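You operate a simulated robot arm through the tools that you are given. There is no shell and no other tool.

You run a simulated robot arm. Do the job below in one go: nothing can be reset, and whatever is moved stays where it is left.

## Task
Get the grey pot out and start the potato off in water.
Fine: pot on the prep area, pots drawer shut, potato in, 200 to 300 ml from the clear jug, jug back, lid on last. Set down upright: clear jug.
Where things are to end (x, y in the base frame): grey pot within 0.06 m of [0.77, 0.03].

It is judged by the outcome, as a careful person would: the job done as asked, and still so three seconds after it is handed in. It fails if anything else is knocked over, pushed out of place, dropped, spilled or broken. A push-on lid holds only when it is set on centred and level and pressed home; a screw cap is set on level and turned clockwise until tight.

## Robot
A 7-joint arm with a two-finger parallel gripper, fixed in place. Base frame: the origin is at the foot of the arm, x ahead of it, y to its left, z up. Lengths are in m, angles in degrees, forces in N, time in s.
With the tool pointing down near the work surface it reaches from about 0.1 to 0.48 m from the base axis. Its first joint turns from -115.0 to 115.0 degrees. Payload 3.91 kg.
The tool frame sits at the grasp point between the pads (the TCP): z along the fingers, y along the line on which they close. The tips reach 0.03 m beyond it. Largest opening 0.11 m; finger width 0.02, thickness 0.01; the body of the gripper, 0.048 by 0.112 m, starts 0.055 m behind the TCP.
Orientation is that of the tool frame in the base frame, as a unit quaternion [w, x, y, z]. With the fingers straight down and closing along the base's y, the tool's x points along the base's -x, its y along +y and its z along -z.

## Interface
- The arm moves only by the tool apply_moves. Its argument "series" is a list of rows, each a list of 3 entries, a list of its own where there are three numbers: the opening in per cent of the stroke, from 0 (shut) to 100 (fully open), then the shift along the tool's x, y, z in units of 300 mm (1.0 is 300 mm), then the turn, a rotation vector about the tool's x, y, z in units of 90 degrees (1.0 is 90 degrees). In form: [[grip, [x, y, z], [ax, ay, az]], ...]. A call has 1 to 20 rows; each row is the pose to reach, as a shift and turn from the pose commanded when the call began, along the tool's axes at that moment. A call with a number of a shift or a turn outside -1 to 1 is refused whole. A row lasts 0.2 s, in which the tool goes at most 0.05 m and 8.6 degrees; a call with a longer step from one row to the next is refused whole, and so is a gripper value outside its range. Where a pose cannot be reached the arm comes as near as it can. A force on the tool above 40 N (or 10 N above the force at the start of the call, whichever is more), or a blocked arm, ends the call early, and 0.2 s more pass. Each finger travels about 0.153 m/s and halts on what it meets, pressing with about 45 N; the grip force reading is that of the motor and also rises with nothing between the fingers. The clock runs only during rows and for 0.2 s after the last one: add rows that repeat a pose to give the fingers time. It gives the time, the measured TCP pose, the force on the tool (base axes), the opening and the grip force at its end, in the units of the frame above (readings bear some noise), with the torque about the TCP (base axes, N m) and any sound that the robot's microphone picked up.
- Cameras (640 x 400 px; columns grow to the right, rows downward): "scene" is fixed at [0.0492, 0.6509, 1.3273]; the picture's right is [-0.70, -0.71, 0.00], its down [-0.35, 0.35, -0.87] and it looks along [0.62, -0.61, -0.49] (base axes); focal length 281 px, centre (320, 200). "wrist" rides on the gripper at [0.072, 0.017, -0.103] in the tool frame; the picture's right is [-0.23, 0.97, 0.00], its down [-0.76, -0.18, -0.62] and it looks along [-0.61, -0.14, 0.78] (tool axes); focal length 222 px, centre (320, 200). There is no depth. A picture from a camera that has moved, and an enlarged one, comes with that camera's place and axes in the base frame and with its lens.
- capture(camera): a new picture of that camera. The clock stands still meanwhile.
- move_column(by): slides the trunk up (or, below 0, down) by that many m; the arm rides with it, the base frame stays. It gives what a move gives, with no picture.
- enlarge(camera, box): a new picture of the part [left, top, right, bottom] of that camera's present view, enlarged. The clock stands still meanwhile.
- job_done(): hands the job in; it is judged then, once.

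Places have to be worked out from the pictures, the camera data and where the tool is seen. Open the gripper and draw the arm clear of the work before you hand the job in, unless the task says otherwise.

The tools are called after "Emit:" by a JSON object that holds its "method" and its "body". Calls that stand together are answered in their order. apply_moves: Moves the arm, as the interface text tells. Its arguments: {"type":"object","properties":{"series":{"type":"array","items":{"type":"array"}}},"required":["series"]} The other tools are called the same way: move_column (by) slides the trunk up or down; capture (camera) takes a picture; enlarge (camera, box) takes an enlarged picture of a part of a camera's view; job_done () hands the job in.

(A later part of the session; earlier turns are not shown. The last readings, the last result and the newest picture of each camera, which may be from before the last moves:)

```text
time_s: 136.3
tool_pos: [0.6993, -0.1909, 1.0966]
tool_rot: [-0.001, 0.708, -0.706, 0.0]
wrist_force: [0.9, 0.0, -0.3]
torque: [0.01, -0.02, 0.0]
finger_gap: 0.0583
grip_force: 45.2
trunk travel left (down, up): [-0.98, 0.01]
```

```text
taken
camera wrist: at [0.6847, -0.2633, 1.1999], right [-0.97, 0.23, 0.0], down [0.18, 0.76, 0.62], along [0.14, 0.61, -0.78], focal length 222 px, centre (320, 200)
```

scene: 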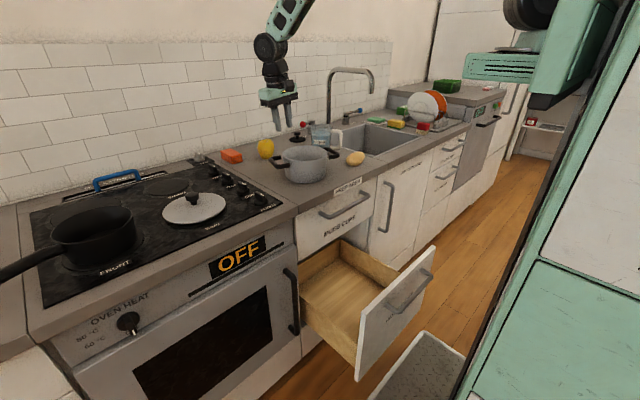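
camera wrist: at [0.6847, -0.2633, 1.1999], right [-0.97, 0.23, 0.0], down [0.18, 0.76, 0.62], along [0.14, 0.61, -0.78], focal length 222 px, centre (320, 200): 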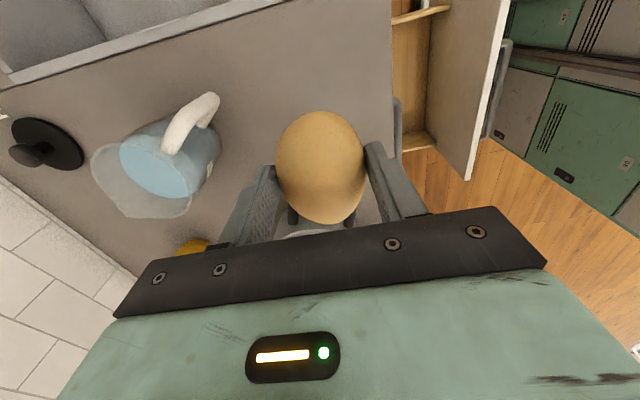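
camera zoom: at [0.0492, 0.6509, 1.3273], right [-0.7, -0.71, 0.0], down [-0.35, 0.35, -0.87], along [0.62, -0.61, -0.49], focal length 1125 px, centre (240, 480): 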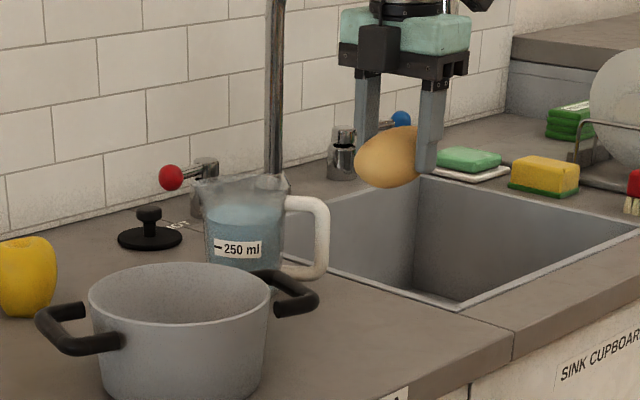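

Potato held. I'll carry it over the pot centre.

Emit:
{"method": "apply_moves", "body": {"series": [[0, [-0.13, -0.04, 0], [0, 0, 0]], [0, [-0.26, -0.08, 0], [0, 0, 0]], [0, [-0.39, -0.12, 0], [0, 0, 0]], [0, [-0.52, -0.16, 0], [0, 0, 0]], [0, [-0.64, -0.2, 0], [0, 0, 0]], [0, [-0.74, -0.235, 0], [0, 0, 0]], [0, [-0.74, -0.235, 0], [0, 0, 0]]]}}

Emit:
{"method": "capture", "body": {"camera": "wrist"}}

Emit:
{"method": "enlarge", "body": {"camera": "scene", "box": [240, 80, 400, 200]}}

```text
time_s: 137.9
tool_pos: [0.7717, 0.0319, 1.0973]
tool_rot: [-0.001, 0.708, -0.706, 0.001]
wrist_force: [-0.4, -0.6, -1.3]
torque: [0.01, -0.01, 0.01]
finger_gap: 0.0581
grip_force: 45.3
trunk travel left (down, up): [-0.98, 0.01]
```

```text
taken
camera wrist: at [0.7556, -0.0406, 1.2013], right [-0.97, 0.23, 0.0], down [0.18, 0.76, 0.62], along [0.14, 0.61, -0.78], focal length 222 px, centre (320, 200)
```

wrist: 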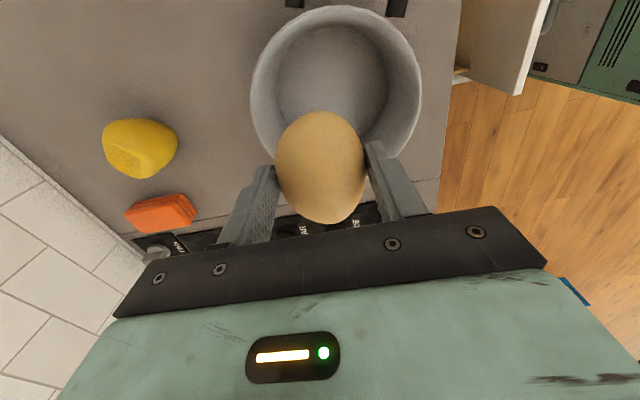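

```text
3.33 times, centred on (320, 140) of scene
camera zoom: at [0.0492, 0.6509, 1.3273], right [-0.7, -0.71, 0.0], down [-0.35, 0.35, -0.87], along [0.62, -0.61, -0.49], focal length 938 px, centre (320, 400)
```

zoom: 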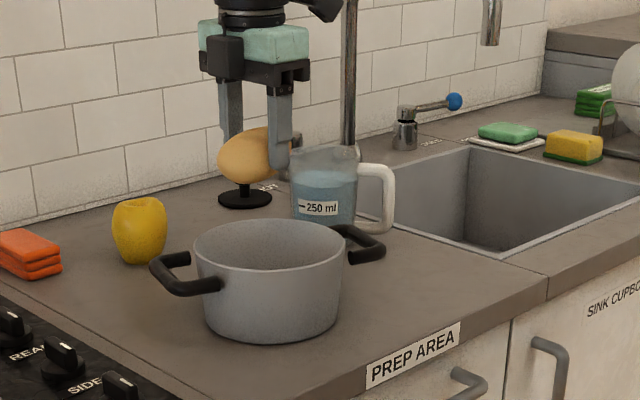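

Centred over the pot. I'll lower the potato inside to z≈0.968 and release it.

Emit:
{"method": "apply_moves", "body": {"series": [[0, [0, 0.01, 0.1], [0, 0, 0]], [0, [0, 0.01, 0.2], [0, 0, 0]], [0, [0, 0.01, 0.3], [0, 0, 0]], [0, [0, 0.01, 0.38], [0, 0, 0]], [0, [0, 0.01, 0.43], [0, 0, 0]], [0, [0, 0.01, 0.43], [0, 0, 0]]]}}

Emit:
{"method": "capture", "body": {"camera": "wrist"}}

```text
time_s: 139.3
tool_pos: [0.7683, 0.031, 0.9667]
tool_rot: [-0.001, 0.708, -0.706, 0.001]
wrist_force: [0.0, -0.4, -2.6]
torque: [-0.03, -0.01, -0.03]
finger_gap: 0.0583
grip_force: 45.0
trunk travel left (down, up): [-0.98, 0.01]
```

```text
taken
camera wrist: at [0.7521, -0.0412, 1.0718], right [-0.97, 0.23, 0.0], down [0.18, 0.76, 0.62], along [0.14, 0.61, -0.78], focal length 222 px, centre (320, 200)
```

wrist: 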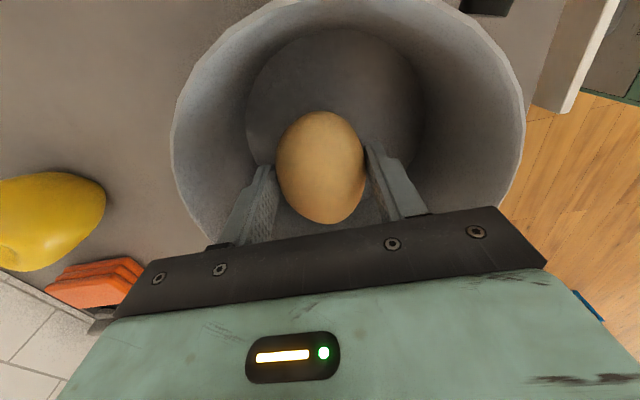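

I can go a little lower, since the gripper body fits within the rim, and then release gently.

Emit:
{"method": "apply_moves", "body": {"series": [[0, [0, 0, 0.03], [0, 0, 0]], [0, [0, 0, 0.055], [0, 0, 0]], [0, [0, 0, 0.055], [0, 0, 0]]]}}

Emit:
{"method": "apply_moves", "body": {"series": [[57, [0, 0, 0], [0, 0, 0]], [65, [0, 0, 0], [0, 0, 0]], [72, [0, 0, 0], [0, 0, 0]], [72, [0, 0, -0.06], [0, 0, 0]], [72, [0, 0, -0.16], [0, 0, 0]], [72, [0, 0, -0.3], [0, 0, 0]], [72, [0, 0, -0.45], [0, 0, 0]], [72, [0, 0, -0.55], [0, 0, 0]], [72, [0, 0, -0.55], [0, 0, 0]]]}}

Emit:
{"method": "capture", "body": {"camera": "wrist"}}

Emit:
{"method": "enlarge", "body": {"camera": "scene", "box": [240, 80, 400, 200]}}

```text
time_s: 140.2
tool_pos: [0.7675, 0.0314, 0.9521]
tool_rot: [-0.001, 0.708, -0.707, 0.0]
wrist_force: [0.0, 1.2, -0.8]
torque: [0.0, 0.03, 0.0]
finger_gap: 0.0585
grip_force: 44.7
trunk travel left (down, up): [-0.98, 0.01]
```

```text
time_s: 142.2
tool_pos: [0.7675, 0.0332, 1.1179]
tool_rot: [-0.002, 0.708, -0.706, 0.0]
wrist_force: [0.2, 0.4, 0.3]
torque: [0.0, 0.01, -0.03]
finger_gap: 0.0788
grip_force: 0.2
trunk travel left (down, up): [-0.98, 0.01]
```

```text
taken
camera wrist: at [0.7512, -0.0409, 1.2209], right [-0.97, 0.23, 0.0], down [0.18, 0.76, 0.62], along [0.14, 0.61, -0.78], focal length 222 px, centre (320, 200)
```

wrist: 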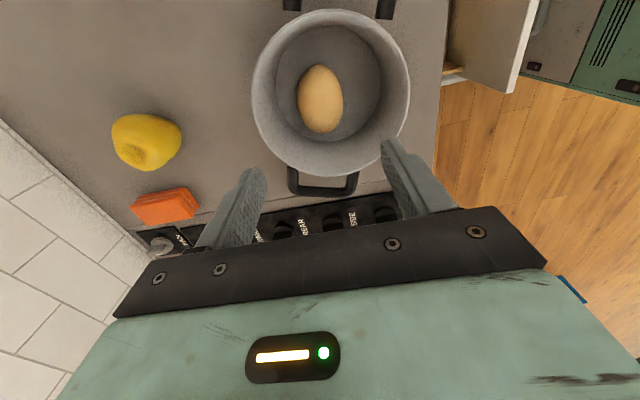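

```text
3.33 times, centred on (320, 140) of scene
camera zoom: at [0.0492, 0.6509, 1.3273], right [-0.7, -0.71, 0.0], down [-0.35, 0.35, -0.87], along [0.62, -0.61, -0.49], focal length 938 px, centre (320, 400)
```

zoom: 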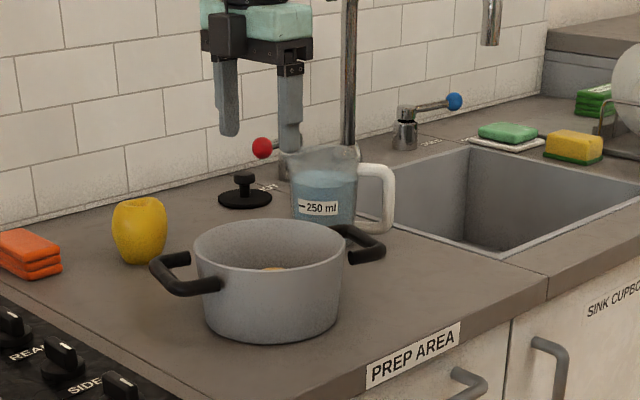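

The potato is in the pot, whose rim centre measures (0.757, 0.030) with rim z≈0.99. Now the jug: I'll zoom in to measure its geometry, water level and handle.

Emit:
{"method": "enlarge", "body": {"camera": "scene", "box": [300, 105, 350, 165]}}

Emit:
{"method": "apply_moves", "body": {"series": [[72, [0.12, 0.06, -0.05], [0, 0, 0]], [72, [0.25, 0.12, -0.1], [0, 0, 0]], [72, [0.38, 0.18, -0.15], [0, 0, 0]], [72, [0.5, 0.23, -0.2], [0, 0, 0]], [72, [0.6, 0.23, -0.25], [0, 0, 0]], [72, [0.6, 0.23, -0.25], [0, 0, 0]]]}}

Emit:
{"method": "capture", "body": {"camera": "wrist"}}

```text
6.67 times, centred on (325, 135) of scene
camera zoom: at [0.0492, 0.6509, 1.3273], right [-0.7, -0.71, 0.0], down [-0.35, 0.35, -0.87], along [0.62, -0.61, -0.49], focal length 1875 px, centre (287, 633)
```

zoom: 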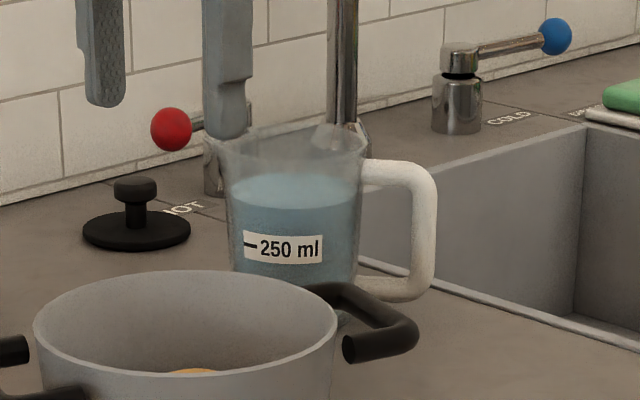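

```text
time_s: 143.6
tool_pos: [0.6997, -0.15, 1.1908]
tool_rot: [-0.001, 0.708, -0.706, 0.0]
wrist_force: [-0.9, -1.2, 0.2]
torque: [-0.01, 0.05, 0.01]
finger_gap: 0.0791
grip_force: 0.2
trunk travel left (down, up): [-0.98, 0.01]
```

```text
taken
camera wrist: at [0.6836, -0.2221, 1.2954], right [-0.97, 0.23, 0.0], down [0.17, 0.76, 0.62], along [0.14, 0.61, -0.78], focal length 222 px, centre (320, 200)
```

wrist: 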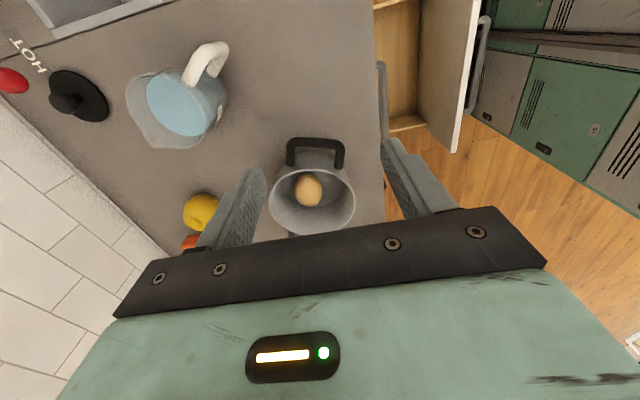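

The jug is centred near (0.881, -0.177) with its handle toward the robot's right. I'll zoom the wrist view to see its rim, spout and water level.

Emit:
{"method": "enlarge", "body": {"camera": "wrist", "box": [100, 20, 260, 170]}}

Emit:
{"method": "enlarge", "body": {"camera": "scene", "box": [310, 115, 345, 150]}}

```text
2.67 times, centred on (180, 95) of wrist
camera zoom: at [0.6836, -0.2221, 1.2954], right [-0.97, 0.23, 0.0], down [0.17, 0.76, 0.62], along [0.14, 0.61, -0.78], focal length 592 px, centre (693, 480)
```

zoom: 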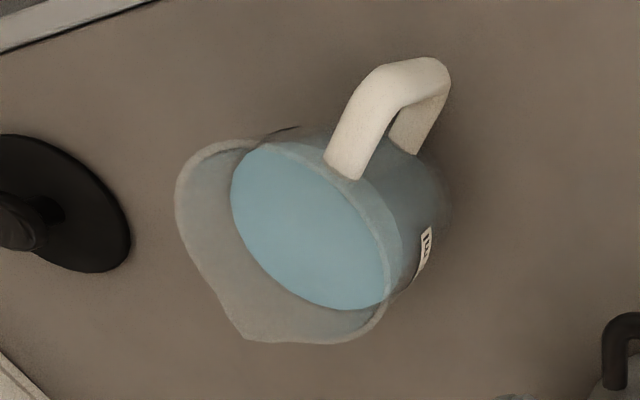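

```text
11.43 times, centred on (328, 132) of scene
camera zoom: at [0.0492, 0.6509, 1.3273], right [-0.7, -0.71, 0.0], down [-0.35, 0.35, -0.87], along [0.62, -0.61, -0.49], focal length 3215 px, centre (234, 971)
```

zoom: 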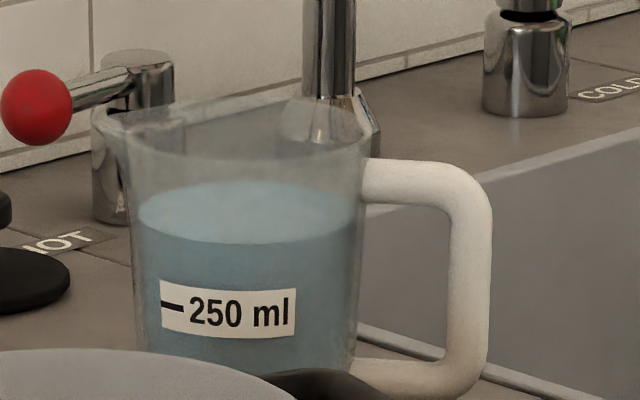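

The spout faces away toward +x+y and the handle toward -x-y, with about 390–400 ml inside (2.6 cm above the 250 mark). I'll grip the handle's upper corner with the tool pointing 45° down along the handle plane. First I'll test that orientation in free air, near (0.77, -0.29, 1.12).

Emit:
{"method": "move_column", "body": {"by": -0.15}}

Emit:
{"method": "apply_moves", "body": {"series": [[60, [0.05, -0.03, -0.05], [0.0245, -0.0592, 0.0592]], [60, [0.11, -0.06, -0.1], [0.049, -0.1184, 0.1184]], [60, [0.17, -0.09, -0.15], [0.0735, -0.1776, 0.1776]], [60, [0.23, -0.12, -0.2], [0.098, -0.2368, 0.2368]], [60, [0.29, -0.15, -0.24], [0.1225, -0.296, 0.296]], [60, [0.35, -0.18, -0.26], [0.147, -0.3552, 0.3552]], [60, [0.41, -0.21, -0.26], [0.1715, -0.4144, 0.4144]], [60, [0.46, -0.233, -0.26], [0.196, -0.4736, 0.4736]], [60, [0.46, -0.233, -0.26], [0.196, -0.4736, 0.4736]]]}}

Emit:
{"method": "capture", "body": {"camera": "scene"}}

Emit:
{"method": "capture", "body": {"camera": "wrist"}}

```text
time_s: 145.3
tool_pos: [0.7004, -0.1486, 1.0408]
tool_rot: [-0.001, 0.708, -0.707, 0.001]
wrist_force: [-0.1, -0.3, -0.1]
torque: [-0.01, 0.0, -0.03]
finger_gap: 0.079
grip_force: 0.1
trunk travel left (down, up): [-0.83, 0.16]
```

```text
time_s: 147.3
tool_pos: [0.7704, -0.2881, 1.119]
tool_rot: [0.356, -0.353, 0.853, 0.147]
wrist_force: [0.7, -0.7, 0.4]
torque: [-0.02, 0.01, 0.0]
finger_gap: 0.0657
grip_force: 0.1
trunk travel left (down, up): [-0.83, 0.16]
```

```text
taken
```

scene: 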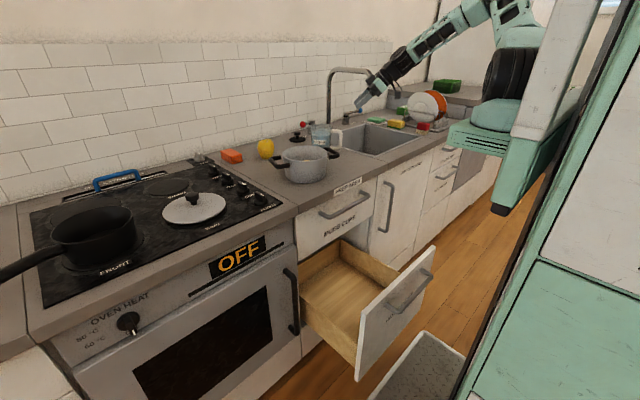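

```text
taken
camera wrist: at [0.6716, -0.3635, 1.141], right [-0.58, 0.8, 0.16], down [0.19, -0.06, 0.98], along [0.79, 0.6, -0.12], focal length 222 px, centre (320, 200)
```

wrist: 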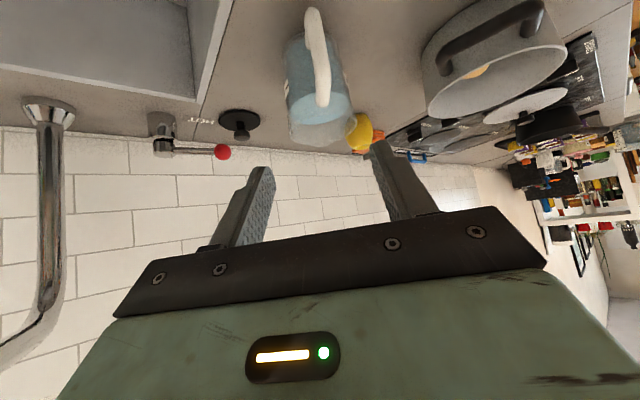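

That orientation is reachable. Zooming the wrist view on the jug and handle to align the handle plane.

Emit:
{"method": "enlarge", "body": {"camera": "wrist", "box": [250, 0, 410, 160]}}

Emit:
{"method": "enlarge", "body": {"camera": "scene", "box": [310, 60, 410, 160]}}

```text
2.50 times, centred on (330, 80) of wrist
camera zoom: at [0.6716, -0.3635, 1.141], right [-0.58, 0.8, 0.16], down [0.19, -0.06, 0.98], along [0.79, 0.6, -0.12], focal length 555 px, centre (295, 500)
```

zoom: 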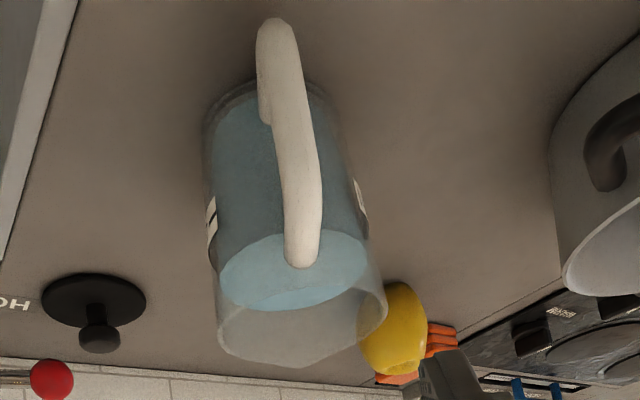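

```text
4.00 times, centred on (360, 110) of scene
camera zoom: at [0.0492, 0.6509, 1.3273], right [-0.7, -0.71, 0.0], down [-0.35, 0.35, -0.87], along [0.62, -0.61, -0.49], focal length 1125 px, centre (160, 560)
```

zoom: 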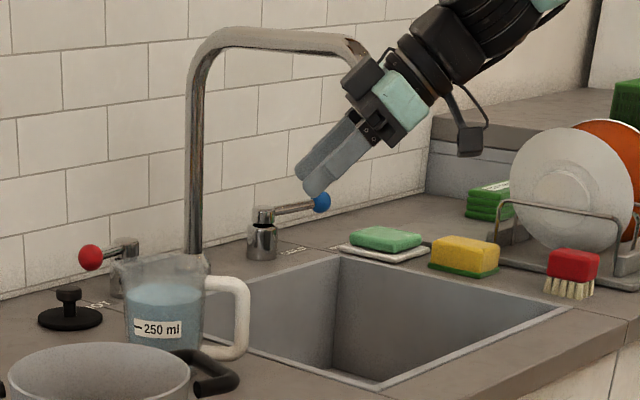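

From both views, the jug centre is (0.880, -0.179) and the handle plane azimuth is about 36°, with the upper handle corner near (0.821, -0.222, 0.986). I'll rotate the tool 9° to match and move to a pre-grasp 10 cm back.

Emit:
{"method": "apply_moves", "body": {"series": [[50, [0.04, 0.025, 0.06], [0.0354, 0, 0.0354]], [50, [0.08, 0.05, 0.12], [0.0707, 0, 0.0707]], [50, [0.117, 0.074, 0.177], [0.0707, 0, 0.0707]], [50, [0.117, 0.074, 0.177], [0.0707, 0, 0.0707]]]}}

Emit:
{"method": "capture", "body": {"camera": "wrist"}}

Emit:
{"method": "enlarge", "body": {"camera": "scene", "box": [310, 80, 390, 160]}}

```text
time_s: 148.3
tool_pos: [0.7635, -0.2636, 1.0554]
tool_rot: [0.365, -0.286, 0.878, 0.119]
wrist_force: [0.2, -1.1, -1.0]
torque: [-0.04, -0.01, -0.01]
finger_gap: 0.0553
grip_force: 0.1
trunk travel left (down, up): [-0.83, 0.16]
```

```text
taken
camera wrist: at [0.6536, -0.3219, 1.0787], right [-0.44, 0.88, 0.16], down [0.18, -0.09, 0.98], along [0.88, 0.46, -0.12], focal length 222 px, centre (320, 200)
```

wrist: 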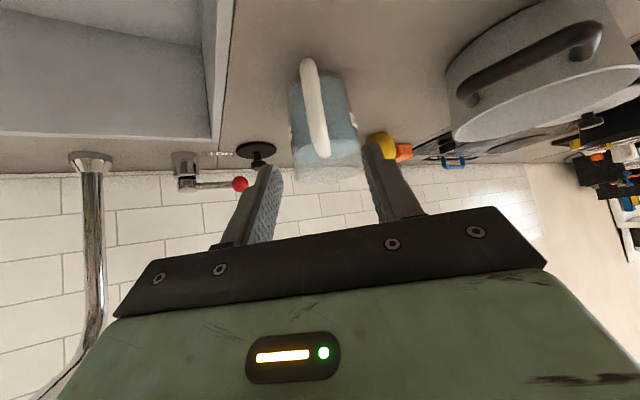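

```text
5.00 times, centred on (350, 120) of scene
camera zoom: at [0.0492, 0.6509, 1.3273], right [-0.7, -0.71, 0.0], down [-0.35, 0.35, -0.87], along [0.62, -0.61, -0.49], focal length 1406 px, centre (170, 600)
```

zoom: 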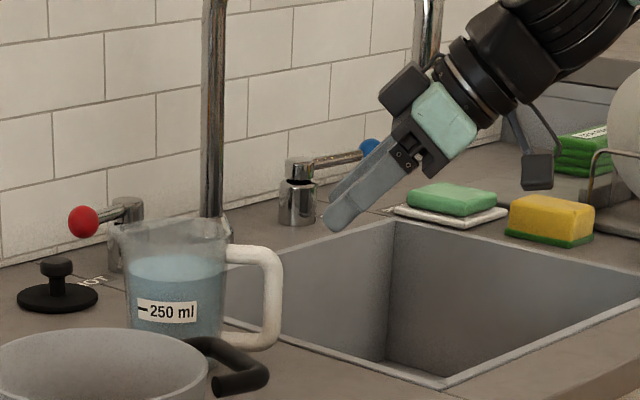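

The handle is now edge-on and centred between the fingers. I'll advance 7 cm along the tool axis and recheck.

Emit:
{"method": "apply_moves", "body": {"series": [[50, [0, 0, 0.08], [0, 0, 0]], [50, [0, 0, 0.16], [0, 0, 0]], [50, [0, 0, 0.23], [0, 0, 0]], [50, [0, 0, 0.23], [0, 0, 0]]]}}

Emit:
{"method": "capture", "body": {"camera": "wrist"}}

Emit:
{"method": "enlarge", "body": {"camera": "scene", "box": [310, 80, 390, 160]}}

```text
time_s: 149.3
tool_pos: [0.8023, -0.2348, 1.0082]
tool_rot: [0.365, -0.286, 0.878, 0.119]
wrist_force: [-0.1, 0.5, 0.1]
torque: [0.01, 0.02, 0.01]
finger_gap: 0.055
grip_force: 0.0
trunk travel left (down, up): [-0.83, 0.16]
```

```text
taken
camera wrist: at [0.6925, -0.2927, 1.0306], right [-0.44, 0.88, 0.16], down [0.18, -0.09, 0.98], along [0.88, 0.47, -0.12], focal length 222 px, centre (320, 200)
```

wrist: 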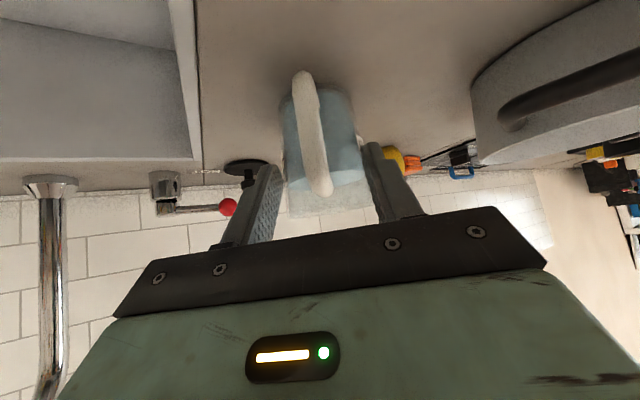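

```text
5.00 times, centred on (350, 120) of scene
camera zoom: at [0.0492, 0.6509, 1.3273], right [-0.7, -0.71, 0.0], down [-0.35, 0.35, -0.87], along [0.62, -0.61, -0.49], focal length 1406 px, centre (170, 600)
```

zoom: 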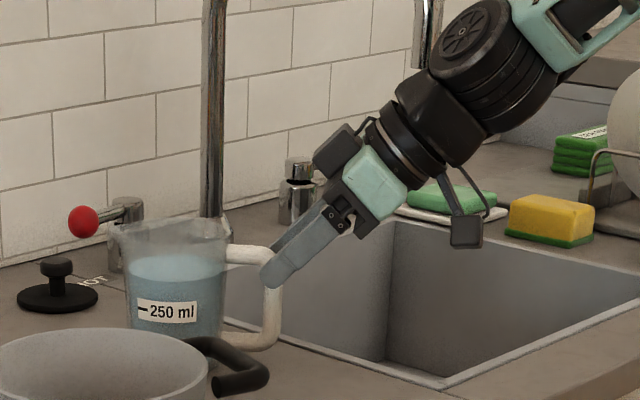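

Aligned with the handle's upper corner. I'll advance the last 2.8 cm and close.

Emit:
{"method": "apply_moves", "body": {"series": [[45, [0, 0, 0.05], [0, 0, 0]], [45, [0, 0, 0.095], [0, 0, 0]], [45, [0, 0, 0.095], [0, 0, 0]]]}}

Emit:
{"method": "enlarge", "body": {"camera": "scene", "box": [310, 80, 390, 160]}}

Emit:
{"method": "capture", "body": {"camera": "wrist"}}

```text
time_s: 150.1
tool_pos: [0.819, -0.2222, 0.9873]
tool_rot: [0.365, -0.286, 0.878, 0.119]
wrist_force: [0.1, 1.0, -0.4]
torque: [0.01, 0.03, 0.0]
finger_gap: 0.0494
grip_force: 0.0
trunk travel left (down, up): [-0.83, 0.16]
```

```text
5.00 times, centred on (350, 120) of scene
camera zoom: at [0.0492, 0.6509, 1.3273], right [-0.7, -0.71, 0.0], down [-0.35, 0.35, -0.87], along [0.62, -0.61, -0.49], focal length 1406 px, centre (170, 600)
```

zoom: 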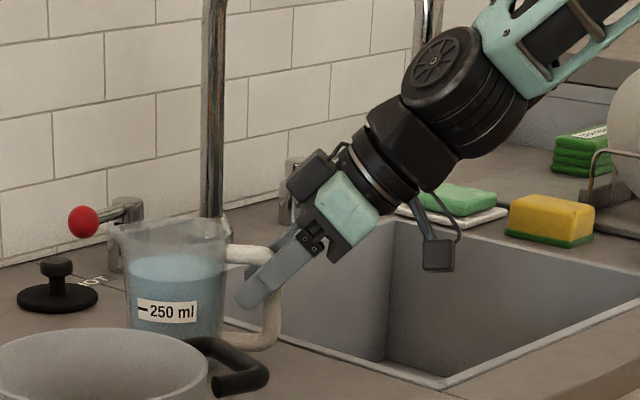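

```text
taken
camera wrist: at [0.7089, -0.2813, 1.0104], right [-0.44, 0.88, 0.16], down [0.18, -0.09, 0.98], along [0.88, 0.46, -0.12], focal length 222 px, centre (320, 200)
```

wrist: 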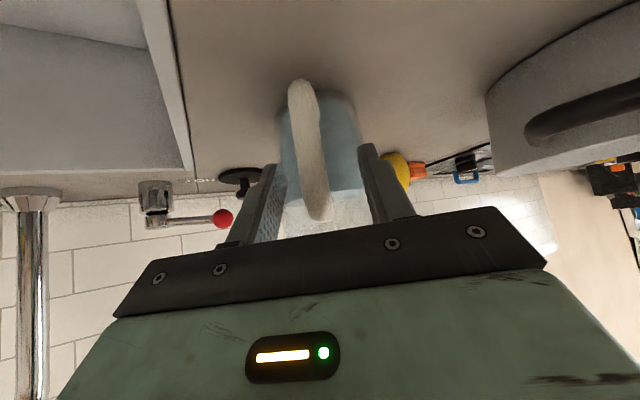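

The handle corner is between the pads. Closing.

Emit:
{"method": "apply_moves", "body": {"series": [[30, [0, 0, 0], [0, 0, 0]], [15, [0, 0, 0], [0, 0, 0]], [0, [0, 0, 0], [0, 0, 0]], [0, [0, 0, 0], [0, 0, 0]]]}}

Emit:
{"method": "enlarge", "body": {"camera": "scene", "box": [310, 80, 390, 160]}}

```text
time_s: 151.1
tool_pos: [0.8183, -0.2213, 0.9885]
tool_rot: [0.364, -0.286, 0.878, 0.119]
wrist_force: [2.3, 0.5, 1.4]
torque: [0.24, -0.01, -0.07]
finger_gap: 0.016
grip_force: 45.1
trunk travel left (down, up): [-0.83, 0.16]
```

```text
5.00 times, centred on (350, 120) of scene
camera zoom: at [0.0492, 0.6509, 1.3273], right [-0.7, -0.71, 0.0], down [-0.35, 0.35, -0.87], along [0.62, -0.61, -0.49], focal length 1406 px, centre (170, 600)
```

zoom: 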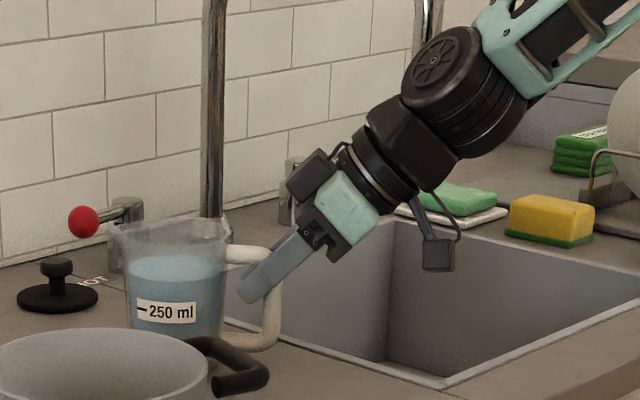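

Gripped (16 mm). I'll lift 2 cm slowly and check for any sag.

Emit:
{"method": "apply_moves", "body": {"series": [[0, [-0.012, 0, -0.012], [0, 0, 0]], [0, [-0.024, 0, -0.024], [0, 0, 0]], [0, [-0.036, 0, -0.036], [0, 0, 0]], [0, [-0.047, 0, -0.047], [0, 0, 0]], [0, [-0.047, 0, -0.047], [0, 0, 0]]]}}

Emit:
{"method": "enlarge", "body": {"camera": "scene", "box": [300, 90, 380, 160]}}

```text
time_s: 152.3
tool_pos: [0.819, -0.2225, 1.0081]
tool_rot: [0.365, -0.286, 0.878, 0.118]
wrist_force: [-0.3, -0.2, -5.6]
torque: [-0.2, 0.3, 0.02]
finger_gap: 0.0156
grip_force: 44.7
trunk travel left (down, up): [-0.83, 0.16]
```

```text
5.71 times, centred on (340, 125) of scene
camera zoom: at [0.0492, 0.6509, 1.3273], right [-0.7, -0.71, 0.0], down [-0.35, 0.35, -0.87], along [0.62, -0.61, -0.49], focal length 1607 px, centre (206, 629)
```

zoom: 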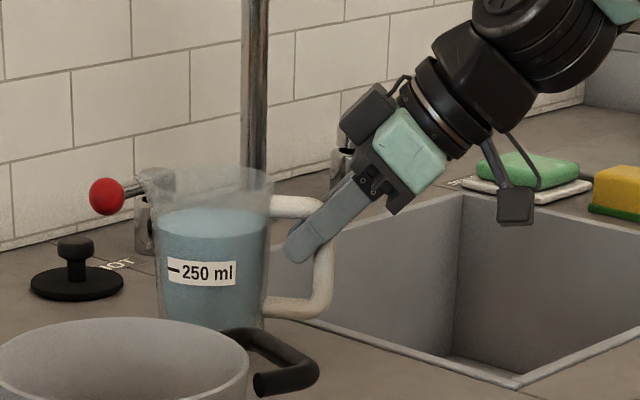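

The jug hangs steadily, weighing about 5.6 N in total. I'll lift it to z≈1.13, keeping it upright and moving gently.

Emit:
{"method": "apply_moves", "body": {"series": [[0, [-0.035, 0, -0.035], [0, 0, 0]], [0, [-0.075, 0, -0.075], [0, 0, 0]], [0, [-0.115, 0, -0.115], [0, 0, 0]], [0, [-0.155, 0, -0.155], [0, 0, 0]], [0, [-0.195, 0, -0.195], [0, 0, 0]], [0, [-0.235, 0, -0.235], [0, 0, 0]], [0, [-0.265, 0, -0.265], [0, 0, 0]], [0, [-0.287, 0, -0.287], [0, 0, 0]], [0, [-0.287, 0, -0.287], [0, 0, 0]]]}}

Emit:
{"method": "enlarge", "body": {"camera": "scene", "box": [290, 60, 390, 160]}}

```text
time_s: 154.3
tool_pos: [0.8173, -0.2217, 1.13]
tool_rot: [0.365, -0.286, 0.878, 0.119]
wrist_force: [-0.3, -1.1, -5.4]
torque: [-0.2, 0.3, -0.01]
finger_gap: 0.016
grip_force: 45.5
trunk travel left (down, up): [-0.83, 0.16]
```

```text
4.00 times, centred on (340, 110) of scene
camera zoom: at [0.0492, 0.6509, 1.3273], right [-0.7, -0.71, 0.0], down [-0.35, 0.35, -0.87], along [0.62, -0.61, -0.49], focal length 1125 px, centre (240, 560)
```

zoom: 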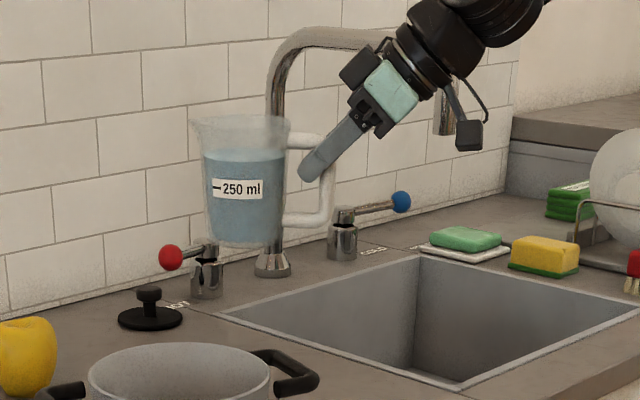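

Zooming on the jug to estimate its volume before pouring.

Emit:
{"method": "enlarge", "body": {"camera": "scene", "box": [325, 80, 385, 130]}}

Emit:
{"method": "apply_moves", "body": {"series": [[0, [0, 0, 0], [0, 0, 0]]]}}

Emit:
{"method": "apply_moves", "body": {"series": [[0, [0, 0, 0], [0, 0, 0]]]}}

Emit:
{"method": "apply_moves", "body": {"series": [[0, [0, 0, 0], [0, 0, 0]]]}}

Emit:
{"method": "apply_moves", "body": {"series": [[0, [0, 0, 0], [0, 0, 0]]]}}

```text
8.00 times, centred on (355, 105) of scene
camera zoom: at [0.0492, 0.6509, 1.3273], right [-0.7, -0.71, 0.0], down [-0.35, 0.35, -0.87], along [0.62, -0.61, -0.49], focal length 2250 px, centre (40, 960)
```

zoom: 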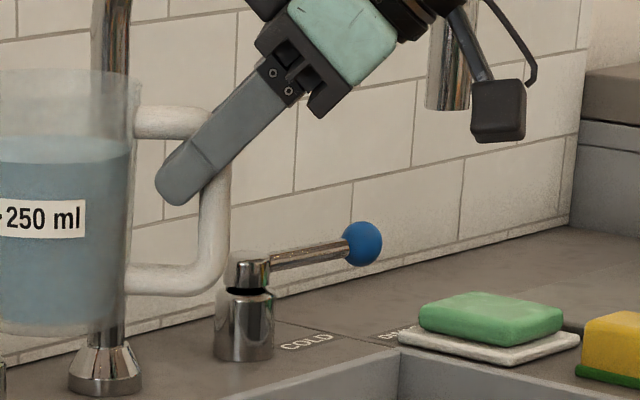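

```text
time_s: 154.7
tool_pos: [0.8191, -0.2224, 1.1294]
tool_rot: [0.365, -0.287, 0.878, 0.118]
wrist_force: [-0.3, -1.0, -5.7]
torque: [-0.18, 0.34, 0.0]
finger_gap: 0.0155
grip_force: 45.4
trunk travel left (down, up): [-0.83, 0.16]
```

```text
time_s: 155.1
tool_pos: [0.819, -0.2223, 1.1294]
tool_rot: [0.365, -0.287, 0.878, 0.12]
wrist_force: [0.1, -0.9, -5.0]
torque: [-0.18, 0.27, 0.02]
finger_gap: 0.0158
grip_force: 45.0
trunk travel left (down, up): [-0.83, 0.16]
```

```text
time_s: 155.5
tool_pos: [0.8202, -0.2222, 1.1291]
tool_rot: [0.364, -0.287, 0.878, 0.119]
wrist_force: [-0.8, 0.4, -5.7]
torque: [-0.17, 0.27, 0.0]
finger_gap: 0.0155
grip_force: 45.0
trunk travel left (down, up): [-0.83, 0.16]
```

```text
time_s: 155.9
tool_pos: [0.8177, -0.2216, 1.1296]
tool_rot: [0.365, -0.286, 0.878, 0.119]
wrist_force: [0.1, 0.2, -6.0]
torque: [-0.2, 0.28, 0.03]
finger_gap: 0.0158
grip_force: 45.1
trunk travel left (down, up): [-0.83, 0.16]
```

I estimate 390 ml of water inside (the force reads -5.57 N on average). I'll aim to pour about 250 ml, so the weight should drop to about -3.1 N. Now I'll carry the jug gently, upright, to beside the pot.

Emit:
{"method": "apply_moves", "body": {"series": [[0, [0.004, 0.03, -0.004], [0, 0, 0]], [0, [0.011, 0.08, -0.011], [0, 0, 0]], [0, [0.019, 0.145, -0.019], [0, 0, 0]], [0, [0.028, 0.215, -0.028], [0, 0, 0]], [0, [0.037, 0.285, -0.037], [0, 0, 0]], [0, [0.046, 0.355, -0.046], [0, 0, 0]], [0, [0.055, 0.425, -0.055], [0, 0, 0]], [0, [0.065, 0.495, -0.065], [0, 0, 0]], [0, [0.074, 0.565, -0.074], [0, 0, 0]], [0, [0.083, 0.635, -0.083], [0, 0, 0]], [0, [0.091, 0.7, -0.091], [0, 0, 0]], [0, [0.098, 0.755, -0.098], [0, 0, 0]], [0, [0.102, 0.785, -0.102], [0, 0, 0]], [0, [0.104, 0.8, -0.104], [0, 0, 0]], [0, [0.104, 0.8, -0.104], [0, 0, 0]]]}}

Emit:
{"method": "capture", "body": {"camera": "scene"}}

Emit:
{"method": "capture", "body": {"camera": "wrist"}}

```text
time_s: 159.1
tool_pos: [0.6417, -0.0542, 1.1294]
tool_rot: [0.365, -0.286, 0.878, 0.119]
wrist_force: [0.1, -0.4, -4.9]
torque: [-0.17, 0.34, -0.02]
finger_gap: 0.0155
grip_force: 44.9
trunk travel left (down, up): [-0.83, 0.16]
```

```text
taken
```

scene: 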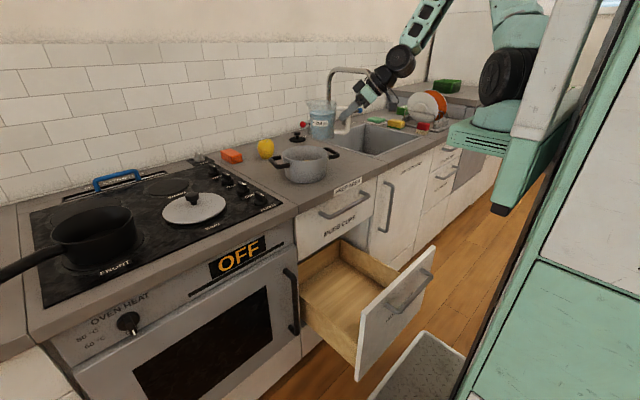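

```text
taken
camera wrist: at [0.5327, -0.1136, 1.1519], right [-0.44, 0.88, 0.16], down [0.18, -0.09, 0.98], along [0.88, 0.46, -0.12], focal length 222 px, centre (320, 200)
```

wrist: 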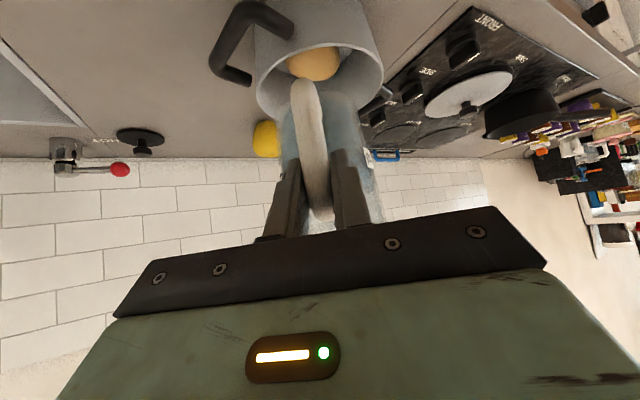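

Positioned so the spout is just short of the pot's centre line. I'll tilt slowly to 33°, just before the pour should start.

Emit:
{"method": "apply_moves", "body": {"series": [[0, [0, 0, 0], [0, 0.033, 0]], [0, [0, 0, 0], [0, 0.067, 0]], [0, [0.002, 0, -0.002], [0, 0.1, 0]], [0, [0.003, 0, -0.003], [0, 0.133, 0]], [0, [0.004, 0, -0.004], [0, 0.167, 0]], [0, [0.004, 0, -0.004], [0, 0.2, 0]], [0, [0.004, 0, -0.004], [0, 0.233, 0]], [0, [0.002, 0, -0.002], [0, 0.267, 0]], [0, [0, 0, 0], [0, 0.3, 0]], [0, [-0.004, 0, 0.004], [0, 0.333, 0]], [0, [-0.009, 0, 0.009], [0, 0.367, 0]], [0, [-0.009, 0, 0.009], [0, 0.367, 0]], [0, [-0.009, 0, 0.009], [0, 0.367, 0]]]}}

Emit:
{"method": "enlarge", "body": {"camera": "scene", "box": [260, 80, 380, 190]}}

Emit:
{"method": "capture", "body": {"camera": "wrist"}}

```text
time_s: 161.9
tool_pos: [0.6445, -0.0525, 1.1282]
tool_rot: [0.1, -0.308, 0.946, 0.032]
wrist_force: [-0.1, 1.0, -5.6]
torque: [-0.11, 0.16, -0.02]
finger_gap: 0.0155
grip_force: 45.0
trunk travel left (down, up): [-0.83, 0.16]
```

```text
3.64 times, centred on (320, 135) of scene
camera zoom: at [0.0492, 0.6509, 1.3273], right [-0.7, -0.71, 0.0], down [-0.35, 0.35, -0.87], along [0.62, -0.61, -0.49], focal length 1023 px, centre (320, 436)
```

zoom: 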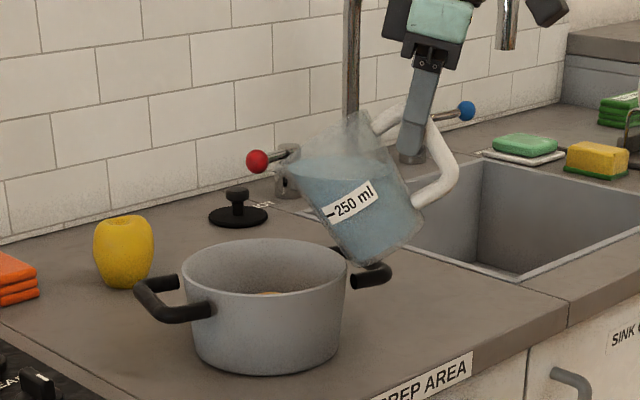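

```text
taken
camera wrist: at [0.5611, -0.0925, 1.2162], right [-0.39, 0.92, 0.05], down [0.6, 0.22, 0.77], along [0.69, 0.33, -0.64], focal length 222 px, centre (320, 200)
```

wrist: 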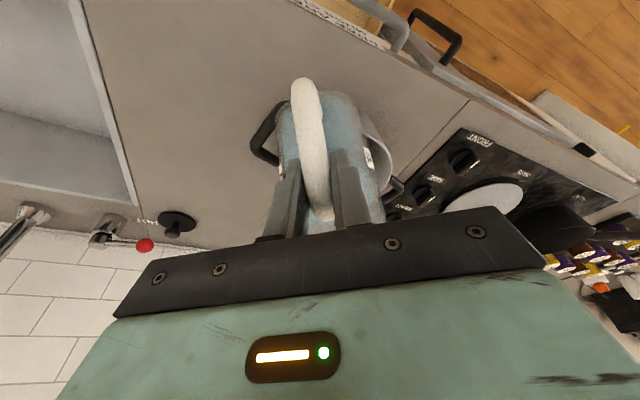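

The water is right at the lip, and the lip is over the pot's interior. I'll tilt slowly from 33° to 45°, keeping the lip over the pot, then hold.

Emit:
{"method": "apply_moves", "body": {"series": [[0, [-0.0057, 0, -0.003], [0, 0.0167, 0]], [0, [-0.0114, 0, -0.006], [0, 0.0333, 0]], [0, [-0.017, 0, -0.009], [0, 0.05, 0]], [0, [-0.0228, 0, -0.012], [0, 0.0667, 0]], [0, [-0.0284, 0, -0.0153], [0, 0.0833, 0]], [0, [-0.034, 0, -0.0184], [0, 0.1, 0]], [0, [-0.04, 0, -0.0214], [0, 0.1167, 0]], [0, [-0.0455, 0, -0.0245], [0, 0.1333, 0]], [0, [-0.0455, 0, -0.0245], [0, 0.1333, 0]], [0, [-0.0455, 0, -0.0245], [0, 0.1333, 0]], [0, [-0.0455, 0, -0.0245], [0, 0.1333, 0]], [0, [-0.0455, 0, -0.0245], [0, 0.1333, 0]]]}}

Emit:
{"method": "enlarge", "body": {"camera": "scene", "box": [260, 80, 380, 190]}}

```text
time_s: 164.5
tool_pos: [0.6546, -0.0449, 1.1395]
tool_rot: [0.001, -0.31, 0.951, 0.0]
wrist_force: [-1.0, 0.4, -4.7]
torque: [-0.09, 0.08, -0.01]
finger_gap: 0.0157
grip_force: 44.8
trunk travel left (down, up): [-0.83, 0.16]
```

```text
3.64 times, centred on (320, 135) of scene
camera zoom: at [0.0492, 0.6509, 1.3273], right [-0.7, -0.71, 0.0], down [-0.35, 0.35, -0.87], along [0.62, -0.61, -0.49], focal length 1023 px, centre (320, 436)
```

zoom: 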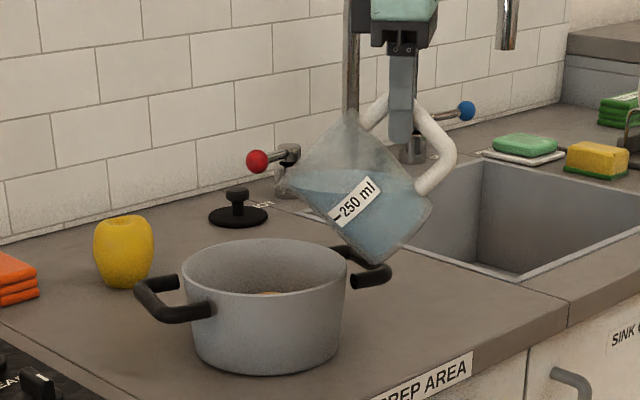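

Some water has poured and the flow went into the pot with no visible spill. I'll take extra weight readings, then continue.

Emit:
{"method": "apply_moves", "body": {"series": [[0, [0, 0, 0], [0, 0, 0]]]}}

Emit:
{"method": "apply_moves", "body": {"series": [[0, [0, 0, 0], [0, 0, 0]]]}}

Emit:
{"method": "apply_moves", "body": {"series": [[0, [0, 0, 0], [0, 0, 0]]]}}

Emit:
{"method": "enlarge", "body": {"camera": "scene", "box": [270, 120, 350, 190]}}

```text
time_s: 164.9
tool_pos: [0.6542, -0.0448, 1.1397]
tool_rot: [0.001, -0.31, 0.951, 0.001]
wrist_force: [0.2, 0.8, -4.5]
torque: [-0.05, 0.06, 0.03]
finger_gap: 0.0159
grip_force: 44.9
trunk travel left (down, up): [-0.83, 0.16]
```

```text
time_s: 165.3
tool_pos: [0.6545, -0.045, 1.1386]
tool_rot: [0.001, -0.309, 0.951, 0.0]
wrist_force: [-0.3, 0.8, -4.9]
torque: [-0.08, 0.07, 0.03]
finger_gap: 0.0157
grip_force: 44.5
trunk travel left (down, up): [-0.83, 0.16]
```

```text
time_s: 165.7
tool_pos: [0.6544, -0.0451, 1.1386]
tool_rot: [0.0, -0.309, 0.951, 0.0]
wrist_force: [-0.7, 0.1, -3.8]
torque: [-0.05, 0.11, -0.01]
finger_gap: 0.0156
grip_force: 45.2
trunk travel left (down, up): [-0.83, 0.16]
```

```text
5.71 times, centred on (310, 155) of scene
camera zoom: at [0.0492, 0.6509, 1.3273], right [-0.7, -0.71, 0.0], down [-0.35, 0.35, -0.87], along [0.62, -0.61, -0.49], focal length 1607 px, centre (377, 457)
```

zoom: 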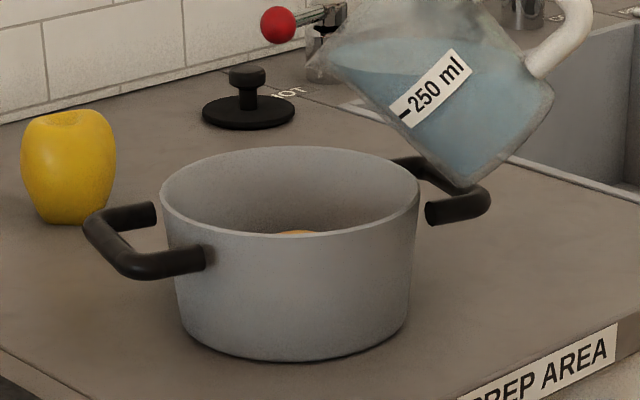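

About 110 ml has poured (-4.5 N), which matches the geometry. I'll tilt on to 54°, which should bring the total near 230 ml.

Emit:
{"method": "apply_moves", "body": {"series": [[0, [-0.005, 0, -0.004], [0, 0.0125, 0]], [0, [-0.01, 0, -0.008], [0, 0.025, 0]], [0, [-0.015, 0, -0.012], [0, 0.0375, 0]], [0, [-0.02, 0, -0.016], [0, 0.05, 0]], [0, [-0.025, 0, -0.02], [0, 0.0625, 0]], [0, [-0.03, 0, -0.024], [0, 0.075, 0]], [0, [-0.035, 0, -0.028], [0, 0.0875, 0]], [0, [-0.041, 0, -0.032], [0, 0.1, 0]], [0, [-0.041, 0, -0.032], [0, 0.1, 0]], [0, [-0.041, 0, -0.032], [0, 0.1, 0]], [0, [-0.041, 0, -0.032], [0, 0.1, 0]], [0, [-0.041, 0, -0.032], [0, 0.1, 0]], [0, [-0.041, 0, -0.032], [0, 0.1, 0]]]}}

Emit:
{"method": "apply_moves", "body": {"series": [[0, [0, 0, 0], [0, 0, 0]]]}}

Emit:
{"method": "apply_moves", "body": {"series": [[0, [0, 0, 0], [0, 0, 0]]]}}

Emit:
{"method": "apply_moves", "body": {"series": [[0, [0, 0, 0], [0, 0, 0]]]}}

Emit:
{"method": "enlarge", "body": {"camera": "scene", "box": [260, 80, 380, 190]}}

```text
time_s: 168.5
tool_pos: [0.6643, -0.0374, 1.149]
tool_rot: [-0.074, -0.309, 0.948, -0.025]
wrist_force: [-0.2, -0.4, -3.8]
torque: [-0.05, 0.08, 0.03]
finger_gap: 0.0157
grip_force: 45.1
trunk travel left (down, up): [-0.83, 0.16]
```

```text
time_s: 168.9
tool_pos: [0.6646, -0.0374, 1.1483]
tool_rot: [-0.073, -0.309, 0.948, -0.024]
wrist_force: [0.4, 0.2, -4.4]
torque: [-0.03, 0.02, 0.04]
finger_gap: 0.0156
grip_force: 45.3
trunk travel left (down, up): [-0.83, 0.16]
```

```text
time_s: 169.3
tool_pos: [0.665, -0.0377, 1.1495]
tool_rot: [-0.074, -0.309, 0.948, -0.024]
wrist_force: [0.0, 0.6, -3.0]
torque: [-0.02, 0.01, 0.0]
finger_gap: 0.0157
grip_force: 45.4
trunk travel left (down, up): [-0.83, 0.16]
```

```text
time_s: 169.7
tool_pos: [0.6647, -0.0379, 1.1498]
tool_rot: [-0.074, -0.309, 0.948, -0.024]
wrist_force: [0.6, -1.3, -4.5]
torque: [-0.01, 0.05, 0.02]
finger_gap: 0.0157
grip_force: 44.3
trunk travel left (down, up): [-0.83, 0.16]
```

```text
3.64 times, centred on (320, 135) of scene
camera zoom: at [0.0492, 0.6509, 1.3273], right [-0.7, -0.71, 0.0], down [-0.35, 0.35, -0.87], along [0.62, -0.61, -0.49], focal length 1023 px, centre (320, 436)
```

zoom: 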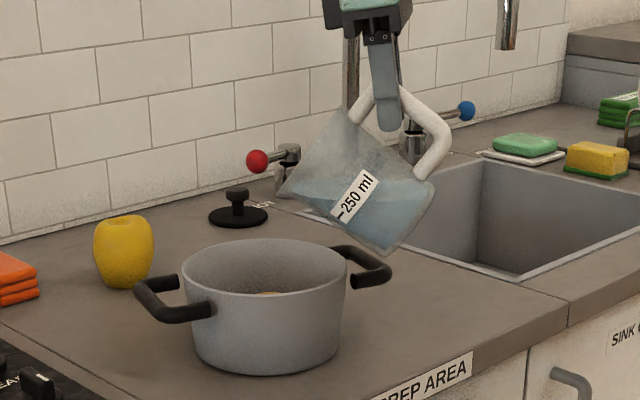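

The readings are noisy (mean about -3.9 N, so roughly 170 ml poured). I'll take more samples to refine.

Emit:
{"method": "apply_moves", "body": {"series": [[0, [0, 0, 0], [0, 0, 0]]]}}

Emit:
{"method": "apply_moves", "body": {"series": [[0, [0, 0, 0], [0, 0, 0]]]}}

Emit:
{"method": "apply_moves", "body": {"series": [[0, [0, 0, 0], [0, 0, 0]]]}}

Emit:
{"method": "apply_moves", "body": {"series": [[0, [0, 0, 0], [0, 0, 0]]]}}

Emit:
{"method": "apply_moves", "body": {"series": [[0, [0, 0, 0], [0, 0, 0]]]}}

Emit:
{"method": "apply_moves", "body": {"series": [[0, [0, 0, 0], [0, 0, 0]]]}}

Emit:
{"method": "enlarge", "body": {"camera": "scene", "box": [305, 100, 355, 150]}}

```text
time_s: 170.1
tool_pos: [0.6649, -0.0379, 1.1494]
tool_rot: [-0.073, -0.309, 0.948, -0.024]
wrist_force: [-0.6, -0.3, -3.8]
torque: [-0.01, 0.03, -0.01]
finger_gap: 0.0154
grip_force: 45.3
trunk travel left (down, up): [-0.83, 0.16]
```

```text
time_s: 170.5
tool_pos: [0.6649, -0.0377, 1.1495]
tool_rot: [-0.073, -0.31, 0.948, -0.024]
wrist_force: [0.1, 0.6, -3.9]
torque: [-0.01, 0.05, 0.0]
finger_gap: 0.0159
grip_force: 45.0
trunk travel left (down, up): [-0.83, 0.16]
```

```text
time_s: 170.9
tool_pos: [0.664, -0.0376, 1.1478]
tool_rot: [-0.073, -0.309, 0.948, -0.024]
wrist_force: [-0.2, -0.1, -4.3]
torque: [-0.03, 0.03, 0.03]
finger_gap: 0.0157
grip_force: 44.8
trunk travel left (down, up): [-0.83, 0.16]
```

```text
time_s: 171.3
tool_pos: [0.6639, -0.0371, 1.1497]
tool_rot: [-0.074, -0.31, 0.948, -0.025]
wrist_force: [0.4, 0.1, -4.1]
torque: [-0.02, 0.06, 0.03]
finger_gap: 0.0155
grip_force: 45.3
trunk travel left (down, up): [-0.83, 0.16]
```

```text
time_s: 171.7
tool_pos: [0.6656, -0.0374, 1.1498]
tool_rot: [-0.074, -0.309, 0.948, -0.024]
wrist_force: [0.4, -0.7, -5.0]
torque: [-0.04, 0.02, 0.0]
finger_gap: 0.016
grip_force: 45.1
trunk travel left (down, up): [-0.83, 0.16]
```

```text
time_s: 172.1
tool_pos: [0.6645, -0.0373, 1.1493]
tool_rot: [-0.073, -0.309, 0.948, -0.024]
wrist_force: [-0.2, 0.0, -4.2]
torque: [0.04, 0.04, 0.02]
finger_gap: 0.0157
grip_force: 45.2
trunk travel left (down, up): [-0.83, 0.16]
```

```text
8.00 times, centred on (330, 125) of scene
camera zoom: at [0.0492, 0.6509, 1.3273], right [-0.7, -0.71, 0.0], down [-0.35, 0.35, -0.87], along [0.62, -0.61, -0.49], focal length 2250 px, centre (240, 800)
```

zoom: 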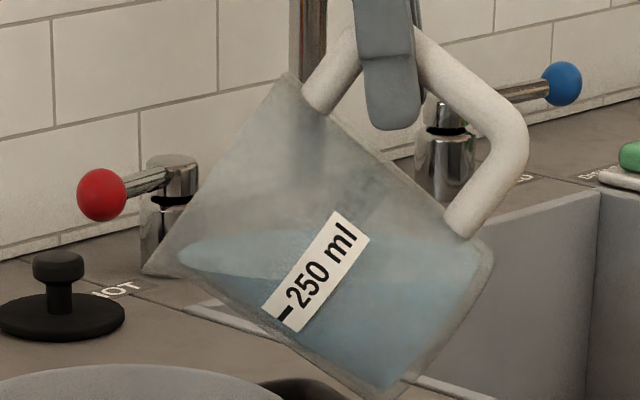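

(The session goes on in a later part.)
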